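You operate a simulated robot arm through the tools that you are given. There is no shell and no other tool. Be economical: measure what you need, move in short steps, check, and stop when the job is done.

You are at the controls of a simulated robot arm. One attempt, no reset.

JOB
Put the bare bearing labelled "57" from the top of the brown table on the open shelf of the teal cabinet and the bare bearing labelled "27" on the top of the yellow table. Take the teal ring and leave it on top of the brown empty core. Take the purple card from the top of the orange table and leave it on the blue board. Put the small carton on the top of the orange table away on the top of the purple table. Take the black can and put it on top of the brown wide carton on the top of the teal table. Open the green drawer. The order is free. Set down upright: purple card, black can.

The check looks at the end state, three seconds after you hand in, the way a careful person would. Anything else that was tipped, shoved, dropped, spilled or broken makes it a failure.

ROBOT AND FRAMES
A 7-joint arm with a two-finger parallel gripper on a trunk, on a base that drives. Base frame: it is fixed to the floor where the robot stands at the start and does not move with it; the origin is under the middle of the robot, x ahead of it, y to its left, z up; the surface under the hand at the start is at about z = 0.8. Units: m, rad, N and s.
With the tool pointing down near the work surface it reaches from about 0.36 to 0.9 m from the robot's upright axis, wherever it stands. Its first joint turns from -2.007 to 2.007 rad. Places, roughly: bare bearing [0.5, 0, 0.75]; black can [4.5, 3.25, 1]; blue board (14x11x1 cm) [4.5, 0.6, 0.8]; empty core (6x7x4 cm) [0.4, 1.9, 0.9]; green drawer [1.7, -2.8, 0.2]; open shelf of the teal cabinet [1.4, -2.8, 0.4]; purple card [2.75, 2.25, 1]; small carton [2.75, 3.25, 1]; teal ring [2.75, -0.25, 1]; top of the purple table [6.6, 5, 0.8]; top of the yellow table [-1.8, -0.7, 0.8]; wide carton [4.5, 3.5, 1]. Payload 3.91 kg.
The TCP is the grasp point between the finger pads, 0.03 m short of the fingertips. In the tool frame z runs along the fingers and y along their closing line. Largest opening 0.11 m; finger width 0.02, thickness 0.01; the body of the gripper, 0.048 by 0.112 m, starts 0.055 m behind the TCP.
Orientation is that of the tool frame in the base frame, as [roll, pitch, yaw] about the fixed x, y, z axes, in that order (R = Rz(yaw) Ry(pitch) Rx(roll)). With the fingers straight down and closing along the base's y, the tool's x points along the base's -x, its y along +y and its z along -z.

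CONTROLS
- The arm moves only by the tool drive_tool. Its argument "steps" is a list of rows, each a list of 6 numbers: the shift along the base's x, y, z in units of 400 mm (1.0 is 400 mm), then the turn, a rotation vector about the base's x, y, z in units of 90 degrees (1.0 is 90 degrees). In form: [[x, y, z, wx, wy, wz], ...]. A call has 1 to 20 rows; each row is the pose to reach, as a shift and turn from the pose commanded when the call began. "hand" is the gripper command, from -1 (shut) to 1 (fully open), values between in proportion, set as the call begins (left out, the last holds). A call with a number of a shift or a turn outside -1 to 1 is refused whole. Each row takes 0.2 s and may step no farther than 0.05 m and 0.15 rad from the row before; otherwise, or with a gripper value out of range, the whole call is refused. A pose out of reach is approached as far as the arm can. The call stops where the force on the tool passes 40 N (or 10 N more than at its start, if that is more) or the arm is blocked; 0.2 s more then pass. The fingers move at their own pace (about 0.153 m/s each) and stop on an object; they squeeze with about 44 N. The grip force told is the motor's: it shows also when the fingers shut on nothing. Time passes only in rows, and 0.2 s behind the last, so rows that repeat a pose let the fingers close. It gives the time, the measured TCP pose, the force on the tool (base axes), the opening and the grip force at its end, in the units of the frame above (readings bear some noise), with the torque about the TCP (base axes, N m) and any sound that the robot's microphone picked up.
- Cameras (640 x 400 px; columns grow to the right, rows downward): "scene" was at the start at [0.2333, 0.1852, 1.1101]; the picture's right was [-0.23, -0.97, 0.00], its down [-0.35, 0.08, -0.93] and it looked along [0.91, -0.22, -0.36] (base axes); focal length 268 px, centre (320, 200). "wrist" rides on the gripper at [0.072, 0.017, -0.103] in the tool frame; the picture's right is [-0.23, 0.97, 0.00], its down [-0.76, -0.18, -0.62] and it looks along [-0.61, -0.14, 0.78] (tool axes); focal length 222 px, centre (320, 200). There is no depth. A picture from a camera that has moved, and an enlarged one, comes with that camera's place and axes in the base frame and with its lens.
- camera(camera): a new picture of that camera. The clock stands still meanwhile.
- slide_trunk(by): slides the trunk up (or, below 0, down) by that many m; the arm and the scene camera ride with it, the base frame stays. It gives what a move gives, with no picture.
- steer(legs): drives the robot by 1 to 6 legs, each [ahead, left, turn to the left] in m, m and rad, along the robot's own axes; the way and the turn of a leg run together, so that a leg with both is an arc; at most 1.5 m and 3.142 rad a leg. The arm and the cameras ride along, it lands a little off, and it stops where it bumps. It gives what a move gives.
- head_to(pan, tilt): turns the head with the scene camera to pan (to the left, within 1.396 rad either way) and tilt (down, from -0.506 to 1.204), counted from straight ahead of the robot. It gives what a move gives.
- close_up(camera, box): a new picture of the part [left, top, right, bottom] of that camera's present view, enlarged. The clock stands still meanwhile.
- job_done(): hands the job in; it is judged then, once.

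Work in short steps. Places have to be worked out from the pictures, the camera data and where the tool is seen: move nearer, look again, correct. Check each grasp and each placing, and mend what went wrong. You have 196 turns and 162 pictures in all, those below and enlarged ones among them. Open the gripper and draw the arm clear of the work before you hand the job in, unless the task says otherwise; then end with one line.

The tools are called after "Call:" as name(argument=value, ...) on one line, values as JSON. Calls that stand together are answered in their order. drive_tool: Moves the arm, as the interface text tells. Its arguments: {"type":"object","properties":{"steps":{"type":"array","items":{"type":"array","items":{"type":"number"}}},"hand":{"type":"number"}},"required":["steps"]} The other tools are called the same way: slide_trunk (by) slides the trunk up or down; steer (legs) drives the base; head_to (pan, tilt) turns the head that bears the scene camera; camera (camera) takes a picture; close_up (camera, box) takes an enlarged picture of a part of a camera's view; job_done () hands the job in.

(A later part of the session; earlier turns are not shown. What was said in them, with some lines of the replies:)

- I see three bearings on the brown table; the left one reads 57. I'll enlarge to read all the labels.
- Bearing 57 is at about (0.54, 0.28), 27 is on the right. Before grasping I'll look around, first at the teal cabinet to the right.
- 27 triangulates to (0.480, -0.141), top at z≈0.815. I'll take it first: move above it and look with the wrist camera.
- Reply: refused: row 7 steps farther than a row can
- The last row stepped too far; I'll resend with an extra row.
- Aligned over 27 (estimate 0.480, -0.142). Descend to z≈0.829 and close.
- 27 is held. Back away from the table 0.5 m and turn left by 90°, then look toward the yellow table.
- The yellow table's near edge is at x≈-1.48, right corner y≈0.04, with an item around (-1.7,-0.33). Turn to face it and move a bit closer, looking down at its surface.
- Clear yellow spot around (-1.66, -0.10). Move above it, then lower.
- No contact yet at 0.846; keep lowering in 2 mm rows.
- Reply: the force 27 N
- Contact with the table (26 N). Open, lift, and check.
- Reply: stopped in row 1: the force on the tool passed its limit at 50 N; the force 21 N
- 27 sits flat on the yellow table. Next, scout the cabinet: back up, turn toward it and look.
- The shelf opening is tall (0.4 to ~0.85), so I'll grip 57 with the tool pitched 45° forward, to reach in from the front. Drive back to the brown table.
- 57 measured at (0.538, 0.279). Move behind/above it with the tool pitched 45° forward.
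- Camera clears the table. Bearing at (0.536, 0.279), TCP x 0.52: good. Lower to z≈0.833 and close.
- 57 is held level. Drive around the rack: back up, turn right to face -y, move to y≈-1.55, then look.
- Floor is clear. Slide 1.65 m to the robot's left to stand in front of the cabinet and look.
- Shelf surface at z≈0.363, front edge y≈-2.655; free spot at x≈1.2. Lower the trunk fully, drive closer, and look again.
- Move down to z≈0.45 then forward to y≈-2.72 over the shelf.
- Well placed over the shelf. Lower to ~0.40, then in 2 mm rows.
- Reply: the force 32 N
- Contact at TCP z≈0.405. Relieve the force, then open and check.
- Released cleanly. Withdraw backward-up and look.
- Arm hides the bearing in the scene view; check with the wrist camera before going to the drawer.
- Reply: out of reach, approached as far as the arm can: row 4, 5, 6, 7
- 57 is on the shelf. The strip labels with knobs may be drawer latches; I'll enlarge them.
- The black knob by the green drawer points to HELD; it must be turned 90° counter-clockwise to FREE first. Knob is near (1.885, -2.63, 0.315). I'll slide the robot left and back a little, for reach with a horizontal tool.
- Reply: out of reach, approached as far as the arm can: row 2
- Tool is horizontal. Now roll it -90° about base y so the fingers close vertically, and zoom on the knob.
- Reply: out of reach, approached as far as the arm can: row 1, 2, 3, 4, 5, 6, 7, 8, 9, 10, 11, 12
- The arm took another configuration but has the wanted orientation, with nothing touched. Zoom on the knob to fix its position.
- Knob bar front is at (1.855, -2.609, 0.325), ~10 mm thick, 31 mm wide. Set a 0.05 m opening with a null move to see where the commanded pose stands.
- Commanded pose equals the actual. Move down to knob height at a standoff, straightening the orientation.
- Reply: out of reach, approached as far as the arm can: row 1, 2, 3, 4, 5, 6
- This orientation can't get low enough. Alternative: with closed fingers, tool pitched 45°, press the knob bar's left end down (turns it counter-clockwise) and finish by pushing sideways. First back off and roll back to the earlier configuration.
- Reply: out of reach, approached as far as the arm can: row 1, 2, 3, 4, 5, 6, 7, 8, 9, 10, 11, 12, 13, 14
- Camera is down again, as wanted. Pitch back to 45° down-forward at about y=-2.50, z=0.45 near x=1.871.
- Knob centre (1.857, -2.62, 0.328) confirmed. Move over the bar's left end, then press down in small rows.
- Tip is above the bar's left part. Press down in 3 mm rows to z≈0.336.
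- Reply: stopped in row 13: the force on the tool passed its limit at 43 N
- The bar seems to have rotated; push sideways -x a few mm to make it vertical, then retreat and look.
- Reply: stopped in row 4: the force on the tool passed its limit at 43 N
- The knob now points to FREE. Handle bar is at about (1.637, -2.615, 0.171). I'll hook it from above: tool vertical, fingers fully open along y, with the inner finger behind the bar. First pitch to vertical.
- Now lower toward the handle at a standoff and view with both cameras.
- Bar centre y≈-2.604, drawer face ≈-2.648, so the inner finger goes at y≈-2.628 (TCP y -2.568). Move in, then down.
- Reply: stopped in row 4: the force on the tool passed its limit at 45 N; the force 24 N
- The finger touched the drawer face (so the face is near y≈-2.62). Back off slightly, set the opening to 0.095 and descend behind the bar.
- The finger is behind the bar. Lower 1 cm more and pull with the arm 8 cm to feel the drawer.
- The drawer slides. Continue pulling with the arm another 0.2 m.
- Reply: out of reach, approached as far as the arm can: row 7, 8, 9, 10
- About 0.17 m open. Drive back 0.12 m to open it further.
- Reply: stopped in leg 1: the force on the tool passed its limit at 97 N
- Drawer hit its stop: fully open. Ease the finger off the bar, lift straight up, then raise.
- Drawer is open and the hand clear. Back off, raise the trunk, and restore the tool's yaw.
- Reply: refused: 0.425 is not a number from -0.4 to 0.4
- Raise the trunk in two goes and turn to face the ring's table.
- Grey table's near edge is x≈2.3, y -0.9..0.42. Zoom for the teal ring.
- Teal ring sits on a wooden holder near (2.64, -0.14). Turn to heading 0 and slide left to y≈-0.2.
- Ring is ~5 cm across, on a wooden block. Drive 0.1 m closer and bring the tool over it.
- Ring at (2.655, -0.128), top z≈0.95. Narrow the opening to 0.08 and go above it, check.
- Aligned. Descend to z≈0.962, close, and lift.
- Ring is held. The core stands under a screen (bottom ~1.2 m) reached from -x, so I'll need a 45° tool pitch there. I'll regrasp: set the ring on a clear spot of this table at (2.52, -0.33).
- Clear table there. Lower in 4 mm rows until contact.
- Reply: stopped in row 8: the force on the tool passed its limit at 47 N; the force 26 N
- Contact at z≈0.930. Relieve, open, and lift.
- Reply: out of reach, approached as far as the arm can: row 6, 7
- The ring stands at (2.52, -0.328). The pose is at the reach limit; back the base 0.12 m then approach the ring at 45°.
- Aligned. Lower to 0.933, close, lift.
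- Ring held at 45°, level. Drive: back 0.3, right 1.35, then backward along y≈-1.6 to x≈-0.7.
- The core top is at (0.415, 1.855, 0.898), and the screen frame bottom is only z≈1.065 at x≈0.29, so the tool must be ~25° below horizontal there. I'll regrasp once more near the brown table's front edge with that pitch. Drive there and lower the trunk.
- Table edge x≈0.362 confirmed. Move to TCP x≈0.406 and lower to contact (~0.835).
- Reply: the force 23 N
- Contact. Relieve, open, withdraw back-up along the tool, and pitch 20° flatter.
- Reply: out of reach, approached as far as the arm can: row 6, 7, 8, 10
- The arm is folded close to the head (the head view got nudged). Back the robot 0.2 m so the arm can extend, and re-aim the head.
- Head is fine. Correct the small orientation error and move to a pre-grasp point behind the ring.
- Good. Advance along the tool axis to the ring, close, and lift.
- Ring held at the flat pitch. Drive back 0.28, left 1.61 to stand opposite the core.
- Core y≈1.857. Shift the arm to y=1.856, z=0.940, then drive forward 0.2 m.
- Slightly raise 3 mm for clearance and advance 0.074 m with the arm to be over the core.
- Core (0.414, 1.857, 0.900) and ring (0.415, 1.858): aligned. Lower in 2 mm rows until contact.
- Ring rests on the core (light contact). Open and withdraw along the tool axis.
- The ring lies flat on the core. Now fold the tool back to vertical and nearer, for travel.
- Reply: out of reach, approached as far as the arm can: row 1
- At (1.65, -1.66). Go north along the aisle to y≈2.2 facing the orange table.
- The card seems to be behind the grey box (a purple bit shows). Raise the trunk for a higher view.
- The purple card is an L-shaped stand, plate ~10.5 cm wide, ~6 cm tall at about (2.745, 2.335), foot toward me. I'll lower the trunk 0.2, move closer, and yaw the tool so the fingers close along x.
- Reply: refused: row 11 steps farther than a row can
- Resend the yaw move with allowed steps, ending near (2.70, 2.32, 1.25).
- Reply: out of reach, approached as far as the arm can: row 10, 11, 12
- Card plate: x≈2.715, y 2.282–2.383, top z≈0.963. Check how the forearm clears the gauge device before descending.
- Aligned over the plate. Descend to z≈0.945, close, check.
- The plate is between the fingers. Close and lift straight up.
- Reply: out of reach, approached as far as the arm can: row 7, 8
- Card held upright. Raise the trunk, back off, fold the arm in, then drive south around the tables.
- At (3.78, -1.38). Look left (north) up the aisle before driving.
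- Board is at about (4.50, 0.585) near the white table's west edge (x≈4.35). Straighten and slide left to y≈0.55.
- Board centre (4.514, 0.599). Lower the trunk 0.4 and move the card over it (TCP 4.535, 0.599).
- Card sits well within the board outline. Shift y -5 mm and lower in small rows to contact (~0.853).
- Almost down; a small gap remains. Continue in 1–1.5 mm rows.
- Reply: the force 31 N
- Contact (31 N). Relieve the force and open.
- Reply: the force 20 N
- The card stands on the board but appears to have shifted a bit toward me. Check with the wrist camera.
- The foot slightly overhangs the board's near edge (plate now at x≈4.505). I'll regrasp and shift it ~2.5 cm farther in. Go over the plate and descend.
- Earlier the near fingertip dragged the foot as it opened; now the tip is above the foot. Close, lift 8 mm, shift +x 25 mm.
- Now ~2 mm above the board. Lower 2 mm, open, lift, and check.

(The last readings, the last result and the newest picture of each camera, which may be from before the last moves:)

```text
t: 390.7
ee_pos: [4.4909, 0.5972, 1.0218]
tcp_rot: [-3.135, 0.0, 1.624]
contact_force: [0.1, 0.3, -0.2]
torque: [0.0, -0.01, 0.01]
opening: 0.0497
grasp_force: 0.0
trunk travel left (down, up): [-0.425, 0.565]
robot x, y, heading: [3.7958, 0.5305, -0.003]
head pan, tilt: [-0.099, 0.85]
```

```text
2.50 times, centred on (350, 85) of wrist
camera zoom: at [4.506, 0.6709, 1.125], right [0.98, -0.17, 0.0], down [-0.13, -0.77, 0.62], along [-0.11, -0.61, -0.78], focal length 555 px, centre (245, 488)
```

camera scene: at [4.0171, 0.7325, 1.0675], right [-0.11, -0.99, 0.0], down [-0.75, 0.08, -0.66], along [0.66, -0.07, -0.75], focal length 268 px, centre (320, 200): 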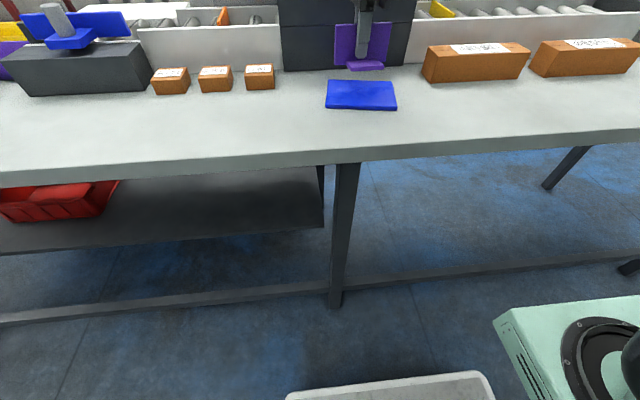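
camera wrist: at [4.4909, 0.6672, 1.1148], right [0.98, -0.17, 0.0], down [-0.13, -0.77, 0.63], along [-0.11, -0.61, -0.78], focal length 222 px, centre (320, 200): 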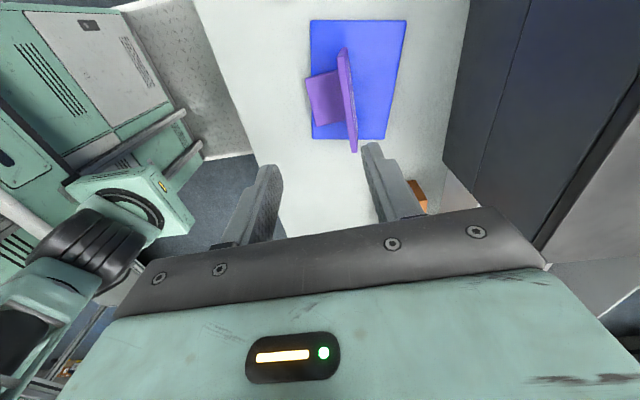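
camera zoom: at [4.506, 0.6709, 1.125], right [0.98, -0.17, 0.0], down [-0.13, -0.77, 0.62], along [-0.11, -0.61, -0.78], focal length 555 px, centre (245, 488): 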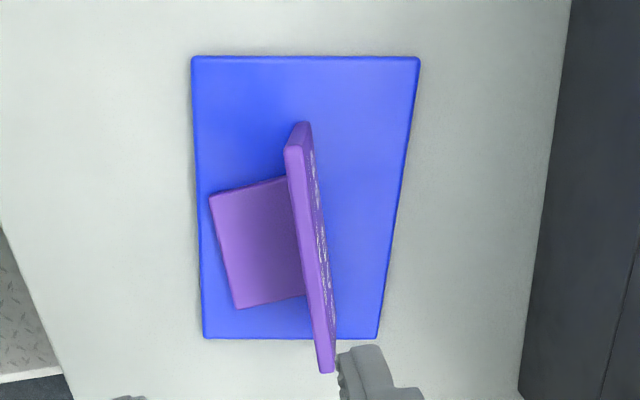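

The card now stands wholly on the board. Fold the arm back, restore yaw, raise the trunk, and slide north to the teal table.

Call:
drive_tool(steps=[[-0.05, 0, 0.05, 0, 0, 0.09], [-0.1, 0, 0.1, 0, 0, 0.18], [-0.15, 0, 0.15, 0, 0, 0.27], [-0.2, 0, 0.2, 0, 0, 0.36], [-0.25, 0, 0.25, 0, 0, 0.45], [-0.3, -0.02, 0.3, 0, 0, 0.54], [-0.35, -0.04, 0.3, 0, 0, 0.63], [-0.4, -0.06, 0.3, 0, 0, 0.72], [-0.4, -0.1, 0.3, 0, 0, 0.81], [-0.4, -0.12, 0.3, 0, 0, 0.9], [-0.4, -0.15, 0.3, 0, 0, 0.965]], hand=1)

Call:
slide_trunk(by=0.25)

Call:
steer(legs=[[-0.08, 1.3, 0], [0, 1.3, 0]])

Call:
head_to(pan=0.1, tilt=0.6)

Call:
camera(camera="scene")

```text
t: 393.1
ee_pos: [4.3284, 0.5371, 1.1432]
tcp_rot: [-3.138, -0.001, -3.139]
contact_force: [-0.5, -0.8, 0.7]
torque: [0.01, 0.0, -0.01]
opening: 0.1102
grasp_force: 0.1
trunk travel left (down, up): [-0.425, 0.565]
robot x, y, heading: [3.7955, 0.5337, -0.009]
head pan, tilt: [-0.099, 0.85]
```

```text
t: 395.6
ee_pos: [4.3285, 0.5368, 1.3917]
tcp_rot: [-3.137, 0.0, 3.142]
contact_force: [0.7, -0.2, -0.5]
torque: [-0.01, 0.0, 0.01]
opening: 0.1099
grasp_force: 0.0
trunk travel left (down, up): [-0.675, 0.315]
robot x, y, heading: [3.7978, 0.5339, -0.007]
head pan, tilt: [-0.099, 0.85]
```

```text
t: 408.3
ee_pos: [4.2808, 3.1426, 1.3927]
tcp_rot: [-3.139, 0.0, -3.139]
contact_force: [0.0, 0.3, -0.4]
torque: [-0.04, 0.01, -0.01]
opening: 0.1099
grasp_force: 0.1
trunk travel left (down, up): [-0.675, 0.315]
robot x, y, heading: [3.7462, 3.137, -0.008]
head pan, tilt: [-0.099, 0.85]
```

```text
t: 409.1
ee_pos: [4.2822, 3.1417, 1.3926]
tcp_rot: [-3.14, 0.001, -3.139]
contact_force: [0.4, 0.0, 0.0]
torque: [0.01, 0.05, -0.01]
opening: 0.11
grasp_force: 0.1
trunk travel left (down, up): [-0.675, 0.315]
robot x, y, heading: [3.7512, 3.1376, -0.005]
head pan, tilt: [0.099, 0.6]
```

```text
42 pictures are left
camera scene: at [3.98, 3.3526, 1.3384], right [0.09, -1.0, 0.0], down [-0.56, -0.05, -0.82], along [0.82, 0.08, -0.57], focal length 268 px, centre (320, 200)
```

scene: 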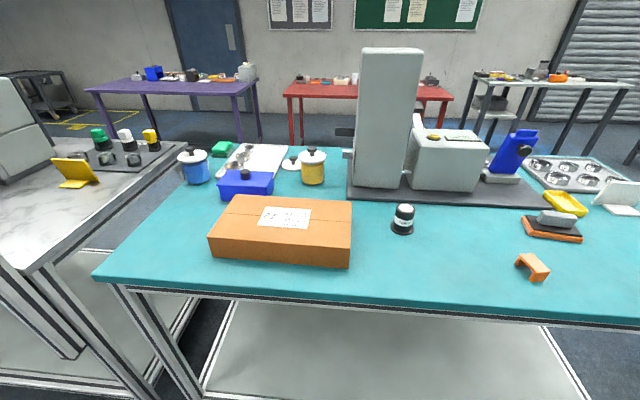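

Call:
close_up(camera="scene", box=[195, 170, 435, 280])

```text
2.67 times, centred on (315, 225) of scene
camera zoom: at [3.98, 3.3526, 1.3384], right [0.09, -1.0, 0.0], down [-0.56, -0.05, -0.82], along [0.82, 0.08, -0.57], focal length 716 px, centre (333, 133)
```

zoom: 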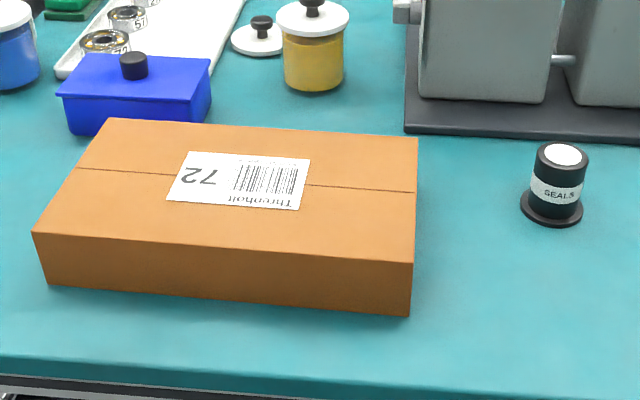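

Can at about (4.507, 3.199), carton top z≈0.957, centre (4.45, 3.477). Lower trunk 0.2 and go above the can; check with the wrist camera.

Call:
slide_trunk(by=-0.2)

Call:
drive_tool(steps=[[0.1, 0.025, 0, 0, 0, 0], [0.2, 0.05, -0.03, 0, 0, 0], [0.3, 0.075, -0.06, 0, 0, 0], [0.4, 0.1, -0.1, 0, 0, 0], [0.5, 0.125, -0.15, 0, 0, 0], [0.5625, 0.1425, -0.22, 0, 0, 0], [0.5625, 0.1425, -0.28, 0, 0, 0], [0.5625, 0.1425, -0.28, 0, 0, 0]])

Call:
camera(camera="wrist")

```text
t: 411.3
ee_pos: [4.2819, 3.1413, 1.193]
tcp_rot: [-3.138, 0.0, -3.139]
contact_force: [0.6, 0.1, -0.4]
torque: [-0.02, 0.04, 0.01]
opening: 0.1099
grasp_force: 0.1
trunk travel left (down, up): [-0.475, 0.515]
robot x, y, heading: [3.7477, 3.1379, -0.005]
head pan, tilt: [0.099, 0.6]
```

```text
t: 413.1
ee_pos: [4.5087, 3.197, 1.082]
tcp_rot: [-3.138, 0.001, -3.138]
contact_force: [-0.3, 0.4, 1.1]
torque: [0.03, 0.0, -0.01]
opening: 0.1099
grasp_force: 0.1
trunk travel left (down, up): [-0.475, 0.515]
robot x, y, heading: [3.7474, 3.1393, 0.0]
head pan, tilt: [0.099, 0.6]
```

```text
40 pictures are left
camera wrist: at [4.4366, 3.2148, 1.1853], right [0.22, 0.97, 0.0], down [0.76, -0.17, 0.62], along [0.61, -0.14, -0.78], focal length 222 px, centre (320, 200)
```

wrist: 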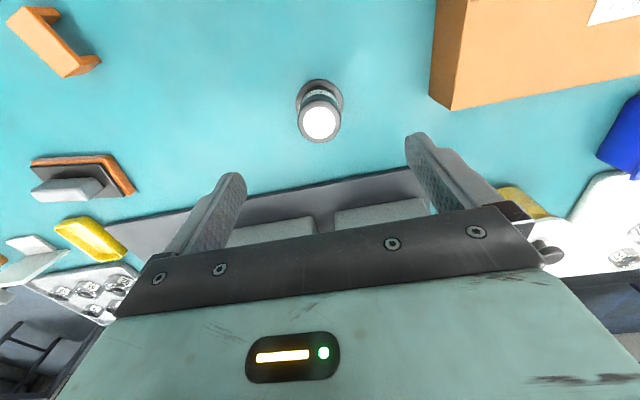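

Can is at (4.512, 3.197), top z≈0.958. Descend to 0.943, close, lift.

Call:
drive_tool(steps=[[0.009, 0, -0.1, 0, 0, 0], [0.009, 0, -0.2, 0, 0, 0], [0.009, 0, -0.3, 0, 0, 0], [0.009, 0, -0.347, 0, 0, 0], [0.009, 0, -0.347, 0, 0, 0]])

Call:
drive_tool(steps=[[0, 0, 0, 0, 0, 0], [0, 0, 0, 0, 0, 0], [0, 0, 0, 0, 0, 0]], hand=-1)

Call:
drive_tool(steps=[[0, 0, 0.05, 0, 0, 0], [0, 0, 0.15, 0, 0, 0], [0, 0, 0.25, 0, 0, 0], [0, 0, 0.35, 0, 0, 0]])

Call:
camera(camera="wrist")

```text
t: 414.3
ee_pos: [4.5123, 3.1995, 0.942]
tcp_rot: [-3.139, 0.0, -3.141]
contact_force: [0.4, -0.1, -0.7]
torque: [0.0, 0.0, 0.03]
opening: 0.1098
grasp_force: 0.1
trunk travel left (down, up): [-0.475, 0.515]
robot x, y, heading: [3.7463, 3.1374, -0.004]
head pan, tilt: [0.099, 0.6]
```

```text
t: 415.1
ee_pos: [4.5121, 3.1995, 0.9427]
tcp_rot: [-3.137, 0.001, -3.138]
contact_force: [0.2, -0.1, 1.0]
torque: [0.05, -0.04, 0.03]
opening: 0.0441
grasp_force: 43.9
trunk travel left (down, up): [-0.475, 0.515]
robot x, y, heading: [3.7505, 3.1381, -0.003]
head pan, tilt: [0.099, 0.6]
```

```text
t: 416.1
ee_pos: [4.5123, 3.1993, 1.0796]
tcp_rot: [-3.138, -0.003, -3.14]
contact_force: [-0.2, 0.3, -1.8]
torque: [0.0, 0.01, -0.01]
opening: 0.0437
grasp_force: 43.9
trunk travel left (down, up): [-0.475, 0.515]
robot x, y, heading: [3.7456, 3.1367, 0.002]
head pan, tilt: [0.099, 0.6]
```

```text
39 pictures are left
camera wrist: at [4.441, 3.2162, 1.1834], right [0.22, 0.97, 0.0], down [0.76, -0.17, 0.62], along [0.61, -0.14, -0.78], focal length 222 px, centre (320, 200)
```

wrist: 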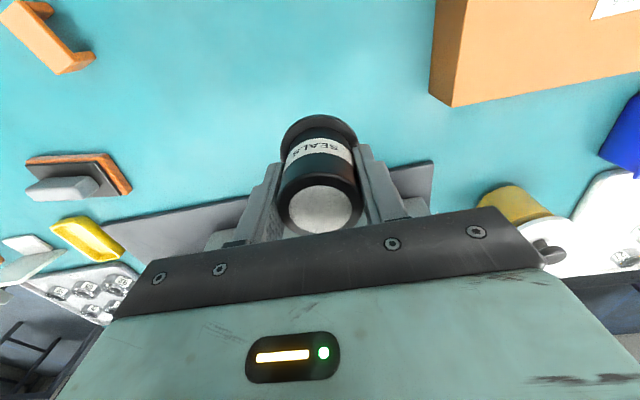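

Can held upright. Carry it over the carton centre (4.455, 3.46) and lower to about 1.012.

Call:
drive_tool(steps=[[-0.02, 0.1, 0, 0, 0, 0], [-0.04, 0.2, 0, 0, 0, 0], [-0.06, 0.3, 0, 0, 0, 0], [-0.08, 0.4, 0, 0, 0, 0], [-0.1, 0.5, 0, 0, 0, 0], [-0.12, 0.6, 0, 0, 0, 0], [-0.1425, 0.6525, 0, 0, 0, 0], [-0.1425, 0.6525, -0.08, 0, 0, 0], [-0.1425, 0.6525, -0.15, 0, 0, 0], [-0.1425, 0.6525, -0.165, 0, 0, 0], [-0.1425, 0.6525, -0.165, 0, 0, 0]])

Call:
close_up(camera="scene", box=[180, 130, 420, 280])

```text
t: 418.5
ee_pos: [4.4469, 3.4563, 1.013]
tcp_rot: [-3.137, 0.0, -3.137]
contact_force: [-0.3, 0.2, -2.0]
torque: [0.03, 0.01, -0.01]
opening: 0.0436
grasp_force: 43.7
out of reach, approached as far as the arm can: row 5, 6, 7, 8, 9, 10, 11
trunk travel left (down, up): [-0.475, 0.515]
robot x, y, heading: [3.7503, 3.1364, -0.003]
head pan, tilt: [0.099, 0.6]
```

```text
2.67 times, centred on (300, 205) of scene
camera zoom: at [3.9801, 3.3527, 1.1384], right [0.1, -1.0, 0.0], down [-0.56, -0.05, -0.82], along [0.82, 0.08, -0.57], focal length 716 px, centre (373, 187)
```

zoom: 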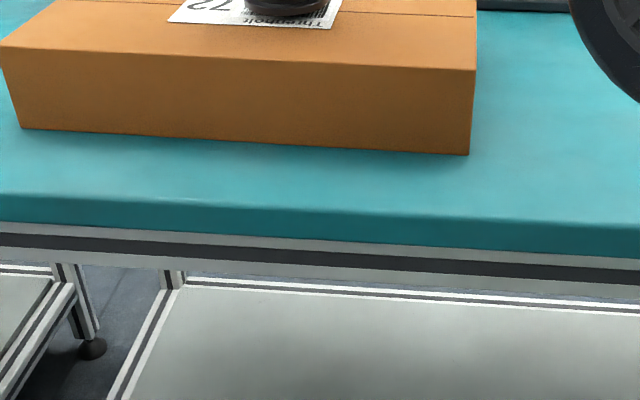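

The can hovers over the carton's label. Lower in 2 mm rows to contact.

Call:
drive_tool(steps=[[0, 0, -0.008, 0, 0, 0], [0, 0, -0.014, 0, 0, 0], [0, 0, -0.018, 0, 0, 0], [0, 0, -0.022, 0, 0, 0], [0, 0, -0.026, 0, 0, 0], [0, 0, -0.03, 0, 0, 0], [0, 0, -0.034, 0, 0, 0]])

```text
t: 420.1
ee_pos: [4.4457, 3.4543, 1.0036]
tcp_rot: [3.141, 0.007, -3.14]
contact_force: [8.0, 3.5, 33.8]
torque: [0.43, -0.02, 0.06]
opening: 0.0437
grasp_force: 44.2
trunk travel left (down, up): [-0.475, 0.515]
robot x, y, heading: [3.748, 3.1371, -0.001]
head pan, tilt: [0.099, 0.6]
```

Contact. Relieve to near zero force, then open and lift.

Call:
drive_tool(steps=[[0, 0, 0.006, 0, 0, 0], [0, 0, 0.01, 0, 0, 0], [0, 0, 0.01, 0, 0, 0]])

Call:
drive_tool(steps=[[0, 0, 0, 0, 0, 0], [0, 0, 0, 0, 0, 0], [0, 0, 0, 0, 0, 0], [0, 0, 0.05, 0, 0, 0], [0, 0, 0.15, 0, 0, 0], [0, 0, 0.25, 0, 0, 0], [0, 0, 0.35, 0, 0, 0], [-0.1, -0.1, 0.38, 0, 0, 0], [-0.2, -0.18, 0.4, 0, 0, 0]], hand=1)

Call:
slide_trunk(by=0.2)

Call:
camera(camera="scene")

```text
t: 420.9
ee_pos: [4.4464, 3.4543, 1.0028]
tcp_rot: [-3.136, -0.002, -3.139]
contact_force: [3.7, 2.3, 8.7]
torque: [0.23, -0.29, 0.03]
opening: 0.0436
grasp_force: 44.3
trunk travel left (down, up): [-0.475, 0.515]
robot x, y, heading: [3.7448, 3.1409, -0.006]
head pan, tilt: [0.099, 0.6]
```

```text
refused: row 8 steps farther than a row can; nothing moved
```

```text
t: 423.1
ee_pos: [4.4463, 3.4553, 1.2029]
tcp_rot: [-3.139, -0.001, -3.139]
contact_force: [-1.0, -0.2, -0.5]
torque: [0.03, 0.01, -0.03]
opening: 0.044
grasp_force: 44.6
trunk travel left (down, up): [-0.675, 0.315]
robot x, y, heading: [3.7451, 3.138, -0.001]
head pan, tilt: [0.099, 0.6]
```

```text
37 pictures are left
camera scene: at [3.9802, 3.3527, 1.3384], right [0.1, -1.0, 0.0], down [-0.56, -0.05, -0.83], along [0.82, 0.08, -0.57], focal length 268 px, centre (320, 200)
```

scene: 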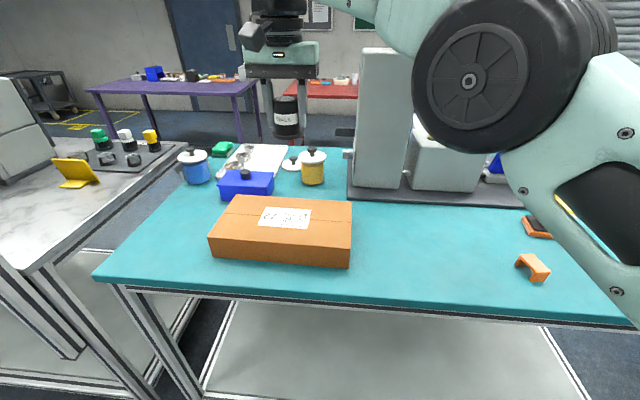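

The lift rows were refused, so the can was carried up (still held). Lower the trunk back by 0.195 and re-seat it.

Call:
slide_trunk(by=-0.195)

Call:
drive_tool(steps=[[0, 0, -0.005, 0, 0, 0], [0, 0, -0.01, 0, 0, 0], [0, 0, -0.0125, 0, 0, 0], [0, 0, -0.0125, 0, 0, 0]])

```text
t: 425.2
ee_pos: [4.4451, 3.4549, 1.01]
tcp_rot: [-3.138, 0.0, -3.138]
contact_force: [-0.4, -0.9, -1.2]
torque: [0.02, -0.05, -0.02]
opening: 0.0439
grasp_force: 43.9
trunk travel left (down, up): [-0.48, 0.51]
robot x, y, heading: [3.7487, 3.1414, -0.003]
head pan, tilt: [0.099, 0.6]
```

```text
t: 426.2
ee_pos: [4.4473, 3.4534, 1.004]
tcp_rot: [-3.139, 0.001, -3.137]
contact_force: [-0.1, 0.5, -2.0]
torque: [-0.01, 0.03, 0.01]
opening: 0.0437
grasp_force: 43.8
trunk travel left (down, up): [-0.48, 0.51]
robot x, y, heading: [3.7484, 3.1413, -0.007]
head pan, tilt: [0.099, 0.6]
```

Right at the surface with no load. Lower 1 mm, open, then lift.

Call:
drive_tool(steps=[[0, 0, -0.003, 0, 0, 0], [0, 0, -0.003, 0, 0, 0]])

Call:
drive_tool(steps=[[0, 0, 0, 0, 0, 0], [0, 0, 0, 0, 0, 0], [0, 0, 0, 0, 0, 0], [0, 0, 0.05, 0, 0, 0], [0, 0, 0.15, 0, 0, 0], [0, 0, 0.25, 0, 0, 0], [0, 0, 0.35, 0, 0, 0], [-0.05, -0.05, 0.4, 0, 0, 0], [-0.12, -0.1, 0.4, 0, 0, 0]], hand=1)

Call:
slide_trunk(by=0.2)

Call:
camera(camera="scene")

```text
t: 426.8
ee_pos: [4.4467, 3.4546, 1.0025]
tcp_rot: [-3.138, 0.001, -3.137]
contact_force: [0.1, 0.2, 1.1]
torque: [0.07, -0.01, 0.02]
opening: 0.0438
grasp_force: 43.8
trunk travel left (down, up): [-0.48, 0.51]
robot x, y, heading: [3.7489, 3.1372, -0.005]
head pan, tilt: [0.099, 0.6]
```

```text
t: 428.8
ee_pos: [4.388, 3.4107, 1.1349]
tcp_rot: [-3.139, 0.003, -3.14]
contact_force: [0.2, -0.4, 0.5]
torque: [-0.04, 0.0, -0.02]
opening: 0.1099
grasp_force: 0.0
out of reach, approached as far as the arm can: row 5, 6, 7, 8, 9
trunk travel left (down, up): [-0.48, 0.51]
robot x, y, heading: [3.7506, 3.1379, -0.007]
head pan, tilt: [0.099, 0.6]
```

```text
t: 430.9
ee_pos: [4.3877, 3.4112, 1.3336]
tcp_rot: [-3.14, 0.001, -3.138]
contact_force: [0.2, -0.3, -0.7]
torque: [-0.06, -0.01, -0.01]
opening: 0.11
grasp_force: 0.1
trunk travel left (down, up): [-0.68, 0.31]
robot x, y, heading: [3.7462, 3.1403, -0.006]
head pan, tilt: [0.099, 0.6]
```

```text
36 pictures are left
camera scene: at [3.9801, 3.3527, 1.3434], right [0.1, -1.0, 0.0], down [-0.56, -0.05, -0.83], along [0.82, 0.08, -0.56], focal length 268 px, centre (320, 200)
```

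scene: 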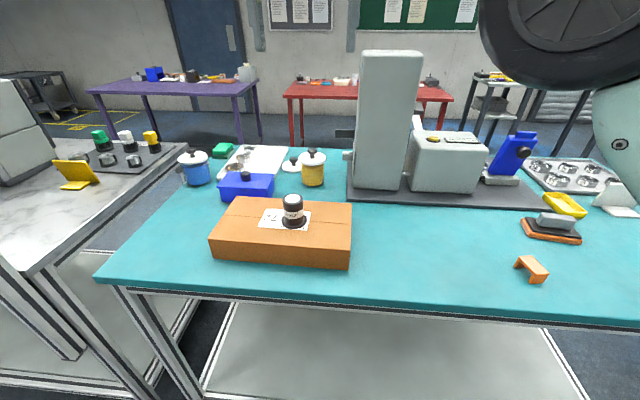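

The black can stands upright on the carton. Now the small carton in the green tray on the orange table (≈(2.87, 3.23)), reachable from this aisle. Fold the arm and turn around via the left.

Call:
drive_tool(steps=[[-0.06, -0.1, 0.03, 0, 0, 0], [-0.12, -0.2, 0.05, 0, 0, 0], [-0.18, -0.3, 0.05, 0, 0, 0], [-0.24, -0.4, 0.05, 0, 0, 0], [-0.3, -0.5, 0.05, 0, 0, 0], [-0.36, -0.6, 0.05, 0, 0, 0]])

Call:
steer(legs=[[-0.05, 0, 0], [0, 0, 1.571], [0, 0, 1.571]])

Call:
head_to(pan=0.0, tilt=0.6)

Call:
camera(camera="scene")

```text
t: 432.4
ee_pos: [4.2422, 3.1716, 1.3559]
tcp_rot: [-3.137, -0.002, -3.138]
contact_force: [-0.1, 1.1, -0.6]
torque: [-0.03, 0.01, -0.02]
opening: 0.1103
grasp_force: 0.1
trunk travel left (down, up): [-0.68, 0.31]
robot x, y, heading: [3.7485, 3.1358, -0.004]
head pan, tilt: [0.099, 0.6]
```

```text
t: 440.9
ee_pos: [3.2045, 3.1054, 1.3564]
tcp_rot: [-3.138, 0.002, 0.005]
contact_force: [-0.1, -0.2, 0.3]
torque: [0.01, 0.01, -0.01]
opening: 0.1098
grasp_force: 0.0
trunk travel left (down, up): [-0.68, 0.31]
robot x, y, heading: [3.701, 3.1399, 3.132]
head pan, tilt: [0.099, 0.6]
```

```text
t: 441.6
ee_pos: [3.2049, 3.1069, 1.3568]
tcp_rot: [-3.139, 0.003, 0.003]
contact_force: [0.3, -1.0, 0.0]
torque: [0.02, 0.01, 0.0]
opening: 0.11
grasp_force: 0.0
trunk travel left (down, up): [-0.68, 0.31]
robot x, y, heading: [3.6999, 3.1392, 3.135]
head pan, tilt: [0.0, 0.6]
```

```text
35 pictures are left
camera scene: at [3.4683, 2.936, 1.3434], right [0.0, 1.0, 0.0], down [0.56, 0.0, -0.83], along [-0.83, 0.0, -0.56], focal length 268 px, centre (320, 200)
```

scene: 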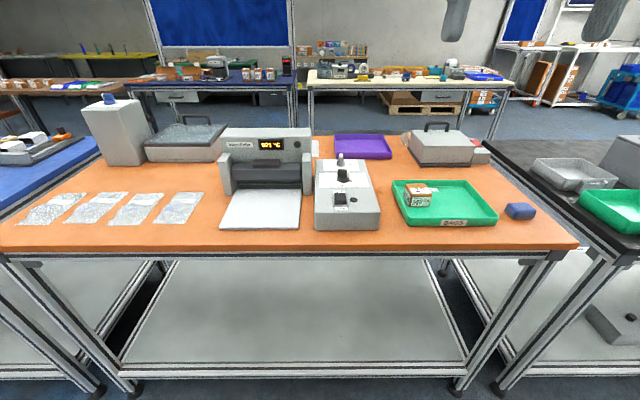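

Carton top is at about (2.849, 3.21, 0.949). Move closer, lower the trunk, and position the wrist camera above it.

Call:
steer(legs=[[0.18, 0, 0]])

Call:
slide_trunk(by=-0.15)

Call:
drive_tool(steps=[[-0.08, 0.06, -0.04, 0, 0, 0], [-0.16, 0.12, -0.08, 0, 0, 0], [-0.24, 0.18, -0.14, 0, 0, 0], [-0.32, 0.24, -0.2, 0, 0, 0], [-0.38, 0.255, -0.26, 0, 0, 0], [-0.38, 0.255, -0.26, 0, 0, 0]])

Call:
camera(camera="wrist")

```text
t: 443.1
ee_pos: [3.0275, 3.1059, 1.3564]
tcp_rot: [-3.137, 0.003, 0.004]
contact_force: [0.3, -0.2, 0.4]
torque: [0.02, -0.01, 0.01]
opening: 0.1099
grasp_force: 0.1
trunk travel left (down, up): [-0.68, 0.31]
robot x, y, heading: [3.5225, 3.139, 3.141]
head pan, tilt: [0.0, 0.6]
```

```text
t: 444.8
ee_pos: [3.0272, 3.1068, 1.2064]
tcp_rot: [-3.138, 0.004, 0.003]
contact_force: [-0.1, -0.4, 0.2]
torque: [0.01, -0.02, -0.01]
opening: 0.1099
grasp_force: 0.1
trunk travel left (down, up): [-0.53, 0.46]
robot x, y, heading: [3.519, 3.1413, 3.14]
head pan, tilt: [0.0, 0.6]
```

```text
t: 446.2
ee_pos: [2.875, 3.2076, 1.1021]
tcp_rot: [-3.137, 0.002, 0.003]
contact_force: [0.1, 0.3, 0.0]
torque: [-0.01, -0.01, -0.01]
opening: 0.1101
grasp_force: 0.1
trunk travel left (down, up): [-0.53, 0.46]
robot x, y, heading: [3.522, 3.1408, 3.14]
head pan, tilt: [0.0, 0.6]
```

```text
34 pictures are left
camera wrist: at [2.9469, 3.1918, 1.2056], right [-0.22, -0.97, 0.0], down [-0.76, 0.17, 0.62], along [-0.61, 0.14, -0.78], focal length 222 px, centre (320, 200)
```

wrist: 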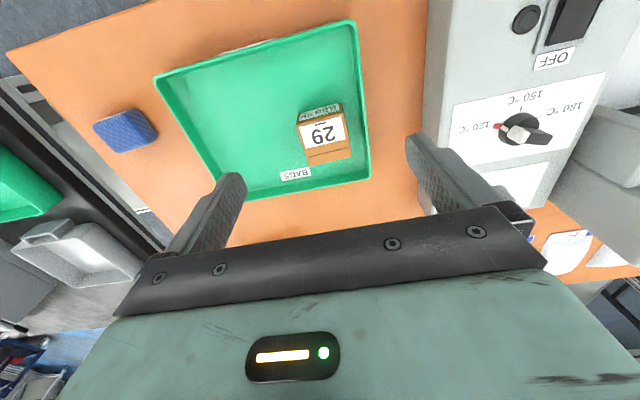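

Call:
close_up(camera="wrist", box=[270, 90, 390, 190])

```text
4.00 times, centred on (330, 140) of wrist
camera zoom: at [2.9469, 3.1918, 1.2056], right [-0.22, -0.97, 0.0], down [-0.76, 0.17, 0.62], along [-0.61, 0.14, -0.78], focal length 888 px, centre (280, 440)
```

zoom: 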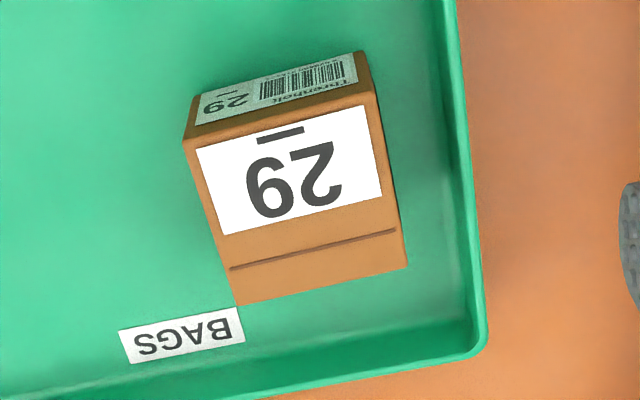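

Carton top centre (2.834, 3.212), 5.6 cm square, aligned. Descend to z≈0.958 (tips above the tray rim), close, lift.

Call:
drive_tool(steps=[[-0.05, 0.005, -0.08, 0, 0, 0], [-0.1025, 0.01, -0.16, 0, 0, 0], [-0.1025, 0.01, -0.26, 0, 0, 0], [-0.1025, 0.01, -0.33, 0, 0, 0], [-0.1025, 0.01, -0.36, 0, 0, 0], [-0.1025, 0.01, -0.36, 0, 0, 0]], hand=0.6)

Call:
camera(camera="wrist")

```text
t: 447.6
ee_pos: [2.8339, 3.2139, 0.9608]
tcp_rot: [-3.14, 0.01, 0.002]
contact_force: [4.1, -0.3, 34.0]
torque: [-1.78, -0.29, 0.18]
opening: 0.0875
grasp_force: 0.0
trunk travel left (down, up): [-0.53, 0.46]
robot x, y, heading: [3.5163, 3.1394, 3.137]
head pan, tilt: [0.0, 0.6]
```

```text
32 pictures are left
camera wrist: at [2.9078, 3.1963, 1.0638], right [-0.22, -0.97, 0.0], down [-0.76, 0.17, 0.63], along [-0.61, 0.14, -0.78], focal length 222 px, centre (320, 200)
```

wrist: 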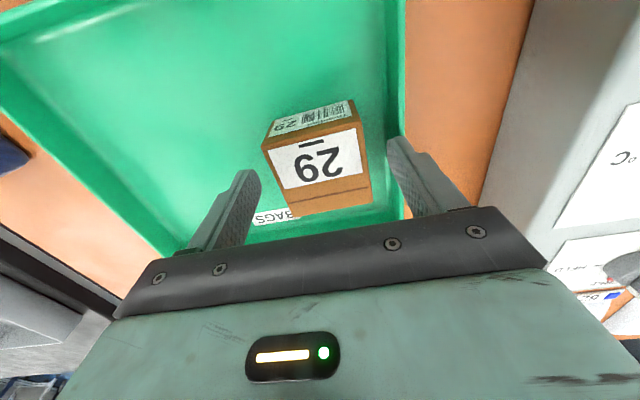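

The -y finger rests on the tray rim (z≈0.931). Raise 6 mm, then close and lift gently.

Call:
drive_tool(steps=[[0, -0.004, 0.01, 0, 0, 0], [0, -0.004, 0.018, 0, 0, 0], [0, -0.004, 0.018, 0, 0, 0]])

Call:
drive_tool(steps=[[0, 0, 0, 0, 0, 0], [0, 0, 0, 0, 0, 0], [0, 0, 0, 0, 0, 0]], hand=-1)

```text
t: 448.4
ee_pos: [2.8334, 3.2117, 0.9637]
tcp_rot: [-3.137, 0.0, 0.004]
contact_force: [-0.5, -0.4, 0.7]
torque: [0.02, 0.03, 0.01]
opening: 0.0878
grasp_force: 0.1
trunk travel left (down, up): [-0.53, 0.46]
robot x, y, heading: [3.518, 3.1386, 3.142]
head pan, tilt: [0.0, 0.6]
```

```text
t: 449.2
ee_pos: [2.832, 3.2121, 0.965]
tcp_rot: [-3.138, 0.002, 0.002]
contact_force: [-0.3, -0.3, -0.6]
torque: [-0.01, 0.02, -0.01]
opening: 0.0575
grasp_force: 44.3
trunk travel left (down, up): [-0.53, 0.46]
robot x, y, heading: [3.521, 3.1382, 3.139]
head pan, tilt: [0.0, 0.6]
```

Gripped at 0.0575 m. Lift and check.

Call:
drive_tool(steps=[[0, 0, 0.04, 0, 0, 0], [0, 0, 0.12, 0, 0, 0], [0, 0, 0.22, 0, 0, 0], [0, 0, 0.32, 0, 0, 0], [0.05, 0, 0.4, 0, 0, 0]])

Call:
camera(camera="wrist")

```text
t: 450.4
ee_pos: [2.8537, 3.2113, 1.1232]
tcp_rot: [-3.138, 0.0, 0.004]
contact_force: [-1.2, 0.1, -2.2]
torque: [-0.02, 0.01, 0.01]
opening: 0.0575
grasp_force: 43.9
trunk travel left (down, up): [-0.53, 0.46]
robot x, y, heading: [3.5195, 3.1374, 3.139]
head pan, tilt: [0.0, 0.6]
```

```text
31 pictures are left
camera wrist: at [2.9271, 3.194, 1.2268], right [-0.22, -0.97, 0.0], down [-0.76, 0.17, 0.62], along [-0.61, 0.14, -0.78], focal length 222 px, centre (320, 200)
```

wrist: 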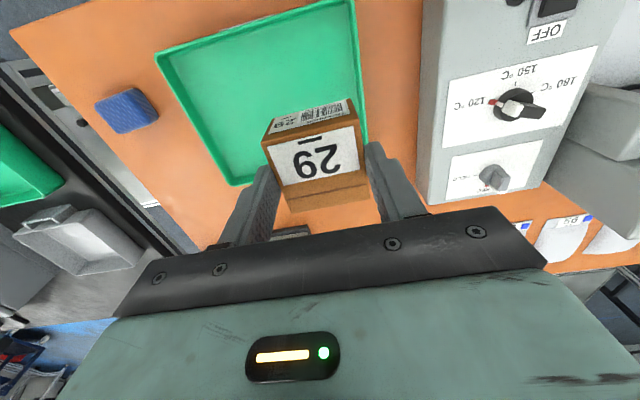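

Carton held. Fold the arm, then drive south through the aisle and turn to face +x in the open area.

Call:
drive_tool(steps=[[0.1, -0.03, 0.05, 0, 0, 0], [0.2, -0.06, 0.1, 0, 0, 0], [0.3, -0.09, 0.15, 0, 0, 0], [0.4, -0.12, 0.15, 0, 0, 0]])

Call:
steer(legs=[[-0.14, 0, 0], [0, 1.4, 0], [0, 1.4, 0], [0, 1.4, 0], [0, 0.3, 0], [0, 0, 3.14]])

```text
t: 451.4
ee_pos: [3.0134, 3.1608, 1.1855]
tcp_rot: [-3.137, -0.001, 0.0]
contact_force: [-0.5, -0.4, -1.6]
torque: [0.0, -0.02, 0.02]
opening: 0.0573
grasp_force: 44.2
trunk travel left (down, up): [-0.53, 0.46]
robot x, y, heading: [3.523, 3.14, 3.137]
head pan, tilt: [0.0, 0.6]
```

```text
t: 481.4
ee_pos: [4.1348, -1.3902, 1.1857]
tcp_rot: [-3.139, 0.001, 3.111]
contact_force: [0.1, 0.6, -1.7]
torque: [0.01, -0.01, 0.02]
opening: 0.0574
grasp_force: 43.9
trunk travel left (down, up): [-0.53, 0.46]
robot x, y, heading: [3.6294, -1.3541, -0.037]
head pan, tilt: [0.0, 0.6]
```

Go east to x≈5.65 and look north.

Call:
steer(legs=[[0, 0, 0.037], [1.3, 0, 0], [0.7, 0, 0]])

Call:
head_to(pan=1.35, tilt=0.3)

Call:
camera(camera="scene")

```text
t: 491.7
ee_pos: [6.1284, -1.341, 1.186]
tcp_rot: [-3.139, 0.002, -3.122]
contact_force: [0.6, -0.9, -1.0]
torque: [0.01, 0.01, -0.03]
opening: 0.0575
grasp_force: 44.2
trunk travel left (down, up): [-0.53, 0.46]
robot x, y, heading: [5.6239, -1.3279, 0.015]
head pan, tilt: [0.0, 0.6]
```

```text
t: 493.2
ee_pos: [6.1269, -1.3397, 1.1852]
tcp_rot: [-3.139, 0.004, -3.12]
contact_force: [0.7, -0.2, -1.2]
torque: [-0.02, 0.03, 0.03]
opening: 0.0571
grasp_force: 43.7
trunk travel left (down, up): [-0.53, 0.46]
robot x, y, heading: [5.6208, -1.3284, 0.011]
head pan, tilt: [1.349, 0.3]
```

```text
30 pictures are left
camera scene: at [5.7799, -1.0279, 1.2209], right [0.98, -0.21, 0.0], down [-0.06, -0.29, -0.96], along [0.2, 0.93, -0.3], focal length 268 px, centre (320, 200)
```

scene: 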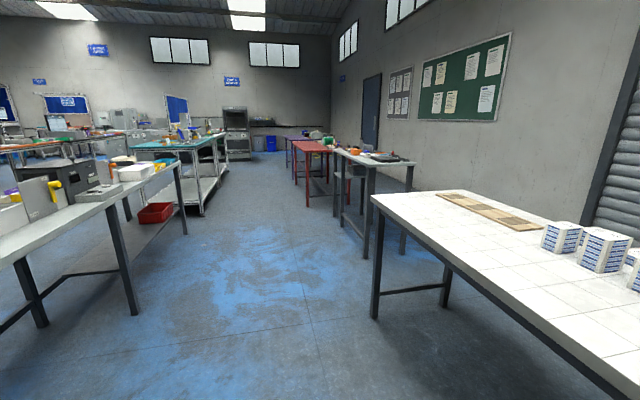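

Aisle x 4.95–6.35 is clear. Slide north ~4.2 m, then check heading.

Call:
steer(legs=[[0, 0, -0.012], [0, 1.4, 0], [0, 1.4, 0], [0, 1.4, 0]])

Call:
head_to(pan=0.6, tilt=0.4)

Call:
camera(camera="scene")

```text
t: 513.6
ee_pos: [6.2063, 2.8201, 1.1859]
tcp_rot: [-3.139, 0.002, 3.119]
contact_force: [0.3, 0.5, -1.4]
torque: [0.0, 0.0, 0.0]
opening: 0.0575
grasp_force: 44.1
trunk travel left (down, up): [-0.53, 0.46]
robot x, y, heading: [5.7015, 2.8594, -0.029]
head pan, tilt: [1.349, 0.3]
```

```text
t: 514.7
ee_pos: [6.2062, 2.8207, 1.1862]
tcp_rot: [-3.138, 0.003, 3.118]
contact_force: [-0.2, -0.1, -1.1]
torque: [0.02, -0.01, 0.0]
opening: 0.0572
grasp_force: 44.1
trunk travel left (down, up): [-0.53, 0.46]
robot x, y, heading: [5.6954, 2.8526, -0.027]
head pan, tilt: [0.6, 0.4]
```

```text
29 pictures are left
camera scene: at [5.9265, 3.1073, 1.2116], right [0.54, -0.84, 0.0], down [-0.33, -0.21, -0.92], along [0.77, 0.5, -0.39], focal length 268 px, centre (320, 200)
```

scene: 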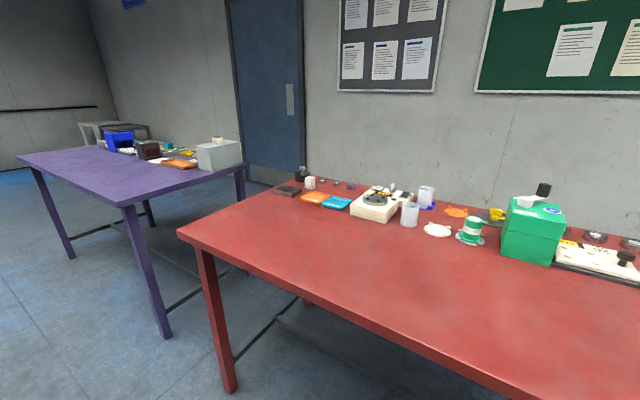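

Purple table: west edge x≈6.29, y 4.2–5.6, with a clear west half. Go to y≈4.75.

Call:
steer(legs=[[0, 0, 0.027], [0, 1.3, 0], [0, 0.6, 0]])

Call:
head_to(pan=0.0, tilt=0.5)

Call:
camera(camera="scene")

```text
t: 524.6
ee_pos: [6.2105, 4.7407, 1.1853]
tcp_rot: [-3.139, 0.001, -3.132]
contact_force: [0.4, 0.0, -2.1]
torque: [-0.01, 0.01, -0.01]
opening: 0.0573
grasp_force: 44.3
trunk travel left (down, up): [-0.53, 0.46]
robot x, y, heading: [5.7007, 4.7607, 0.006]
head pan, tilt: [0.6, 0.4]
```

```text
t: 525.6
ee_pos: [6.2111, 4.7412, 1.185]
tcp_rot: [-3.139, 0.002, -3.132]
contact_force: [-0.4, 0.1, -1.6]
torque: [0.02, -0.02, 0.01]
opening: 0.0572
grasp_force: 43.7
trunk travel left (down, up): [-0.53, 0.46]
robot x, y, heading: [5.7024, 4.7591, 0.003]
head pan, tilt: [0.0, 0.499]
```

```text
28 pictures are left
camera scene: at [5.9364, 4.966, 1.2025], right [0.01, -1.0, 0.0], down [-0.48, 0.0, -0.88], along [0.88, 0.0, -0.48], focal length 268 px, centre (320, 200)
```

scene: 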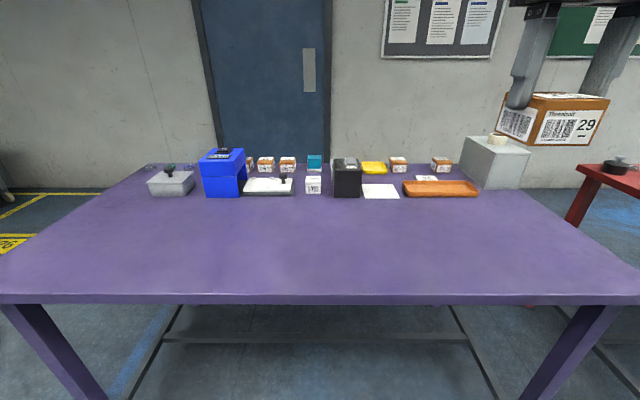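

Clear surface. Lower the trunk 0.15, move over (6.46, 4.75) and lower to z≈0.885.

Call:
slide_trunk(by=-0.15)

Call:
drive_tool(steps=[[0.1, 0, 0, 0, 0, 0], [0.2, 0, 0, 0, 0, 0], [0.3, 0, 0, 0, 0, 0], [0.4, 0, 0, 0, 0, 0], [0.5, 0, 0, 0, 0, 0], [0.62, 0, 0, 0, 0, 0], [0.62, 0, -0.1, 0, 0, 0], [0.62, 0, -0.2, 0, 0, 0], [0.62, 0, -0.3, 0, 0, 0], [0.62, 0, -0.37, 0, 0, 0], [0.62, 0, -0.37, 0, 0, 0]])

Call:
camera(camera="scene")

```text
t: 527.4
ee_pos: [6.2103, 4.7401, 1.0361]
tcp_rot: [-3.136, 0.002, -3.131]
contact_force: [0.0, -0.4, -1.2]
torque: [0.0, 0.02, -0.02]
opening: 0.0573
grasp_force: 44.0
trunk travel left (down, up): [-0.38, 0.61]
robot x, y, heading: [5.7047, 4.7561, 0.004]
head pan, tilt: [0.0, 0.499]
```

```text
t: 529.8
ee_pos: [6.4591, 4.7405, 0.8858]
tcp_rot: [-3.138, 0.002, -3.13]
contact_force: [0.2, 0.6, -2.1]
torque: [0.01, -0.01, -0.01]
opening: 0.0571
grasp_force: 43.7
trunk travel left (down, up): [-0.38, 0.61]
robot x, y, heading: [5.7015, 4.7584, 0.006]
head pan, tilt: [0.0, 0.499]
```

```text
27 pictures are left
camera scene: at [5.9364, 4.9659, 1.0525], right [0.0, -1.0, 0.0], down [-0.48, 0.0, -0.88], along [0.88, 0.0, -0.48], focal length 268 px, centre (320, 200)
```

scene: 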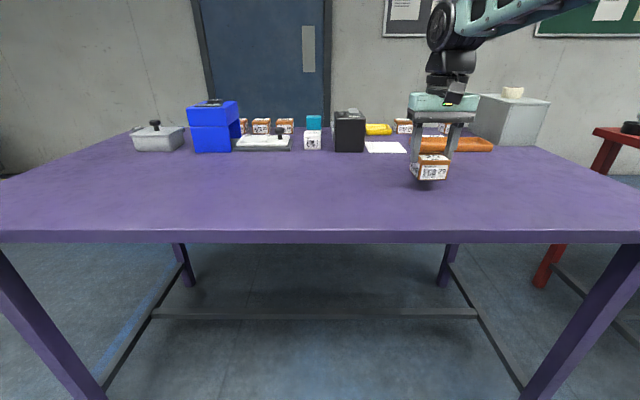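

Carton is ~2 cm above the table. Lower in small rows until contact.

Call:
drive_tool(steps=[[0, 0, -0.015, 0, 0, 0], [0, 0, -0.03, 0, 0, 0], [0, 0, -0.04, 0, 0, 0], [0, 0, -0.046, 0, 0, 0], [0, 0, -0.052, 0, 0, 0], [0, 0, -0.058, 0, 0, 0], [0, 0, -0.064, 0, 0, 0], [0, 0, -0.07, 0, 0, 0]])

```text
t: 531.6
ee_pos: [6.458, 4.7402, 0.8598]
tcp_rot: [-3.137, 0.003, -3.132]
contact_force: [-0.2, 1.0, -0.8]
torque: [0.02, -0.03, 0.0]
opening: 0.0572
grasp_force: 44.3
trunk travel left (down, up): [-0.38, 0.61]
robot x, y, heading: [5.7048, 4.7565, 0.001]
head pan, tilt: [0.0, 0.499]
```

Nearly touching. A few more millimetres.

Call:
drive_tool(steps=[[0, 0, -0.004, 0, 0, 0], [0, 0, -0.008, 0, 0, 0], [0, 0, -0.012, 0, 0, 0], [0, 0, -0.016, 0, 0, 0]])

```text
t: 532.7
ee_pos: [6.4583, 4.7402, 0.8579]
tcp_rot: [-3.141, 0.01, -3.13]
contact_force: [-3.2, -0.3, 16.4]
torque: [-0.06, 0.68, 0.01]
opening: 0.057
grasp_force: 43.1
trunk travel left (down, up): [-0.38, 0.61]
robot x, y, heading: [5.7025, 4.7577, 0.002]
head pan, tilt: [0.0, 0.499]
stopped in row 4: the force on the tool passed its limit at 41 N (the readings are from after the stop); the commanded pose is now the measured one
```

Contact. Relieve, open, then lift clear.

Call:
drive_tool(steps=[[0, 0, 0.004, 0, 0, 0], [0, 0, 0.004, 0, 0, 0]])

Call:
drive_tool(steps=[[0, 0, 0, 0, 0, 0], [0, 0, 0, 0, 0, 0], [0, 0, 0, 0, 0, 0], [0, 0, 0.06, 0, 0, 0], [0, 0, 0.16, 0, 0, 0], [0, 0, 0.26, 0, 0, 0], [0, 0, 0.36, 0, 0, 0], [-0.1, 0, 0.42, 0, 0, 0], [-0.2, 0, 0.45, 0, 0, 0], [-0.3, 0, 0.45, 0, 0, 0], [-0.4, 0, 0.45, 0, 0, 0]], hand=1)

Call:
camera(camera="scene")

```text
t: 533.3
ee_pos: [6.4586, 4.7403, 0.8584]
tcp_rot: [-3.138, 0.008, -3.131]
contact_force: [-3.9, 0.8, 8.8]
torque: [0.05, -0.06, 0.01]
opening: 0.0574
grasp_force: 43.9
trunk travel left (down, up): [-0.38, 0.61]
robot x, y, heading: [5.7014, 4.7615, 0.005]
head pan, tilt: [0.0, 0.499]
```

```text
t: 535.7
ee_pos: [6.2993, 4.7378, 1.0394]
tcp_rot: [-3.14, 0.006, -3.131]
contact_force: [0.6, -0.3, -1.4]
torque: [0.03, -0.03, 0.01]
opening: 0.1099
grasp_force: 0.1
trunk travel left (down, up): [-0.38, 0.61]
robot x, y, heading: [5.7014, 4.7598, 0.003]
head pan, tilt: [0.0, 0.499]
```

```text
26 pictures are left
camera scene: at [5.9366, 4.966, 1.0524], right [0.0, -1.0, 0.0], down [-0.48, 0.0, -0.88], along [0.88, 0.0, -0.48], focal length 268 px, centre (320, 200)
```

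scene: 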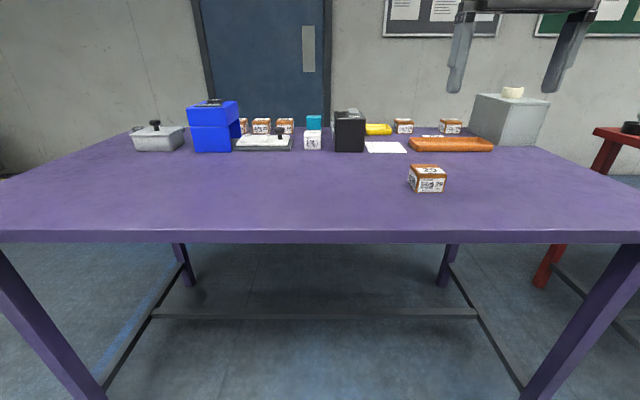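

All tasks are placed. Back the robot away for clearance, then hand in.

Call:
steer(legs=[[-0.25, 0, 0]])

Call:
job_done()

```text
t: 537.5
ee_pos: [6.0444, 4.7357, 1.0399]
tcp_rot: [-3.14, 0.007, -3.136]
contact_force: [0.1, -0.6, 0.7]
torque: [0.07, 0.04, 0.01]
opening: 0.1102
grasp_force: 0.1
trunk travel left (down, up): [-0.38, 0.61]
robot x, y, heading: [5.4467, 4.7573, -0.0]
head pan, tilt: [0.0, 0.499]
```

```text
The job is handed in.
```

I did all seven tasks and handed the job in: both bearings, the ring, the card, the carton and the can were each seen in place after release, and the green drawer was pulled out to its stop.
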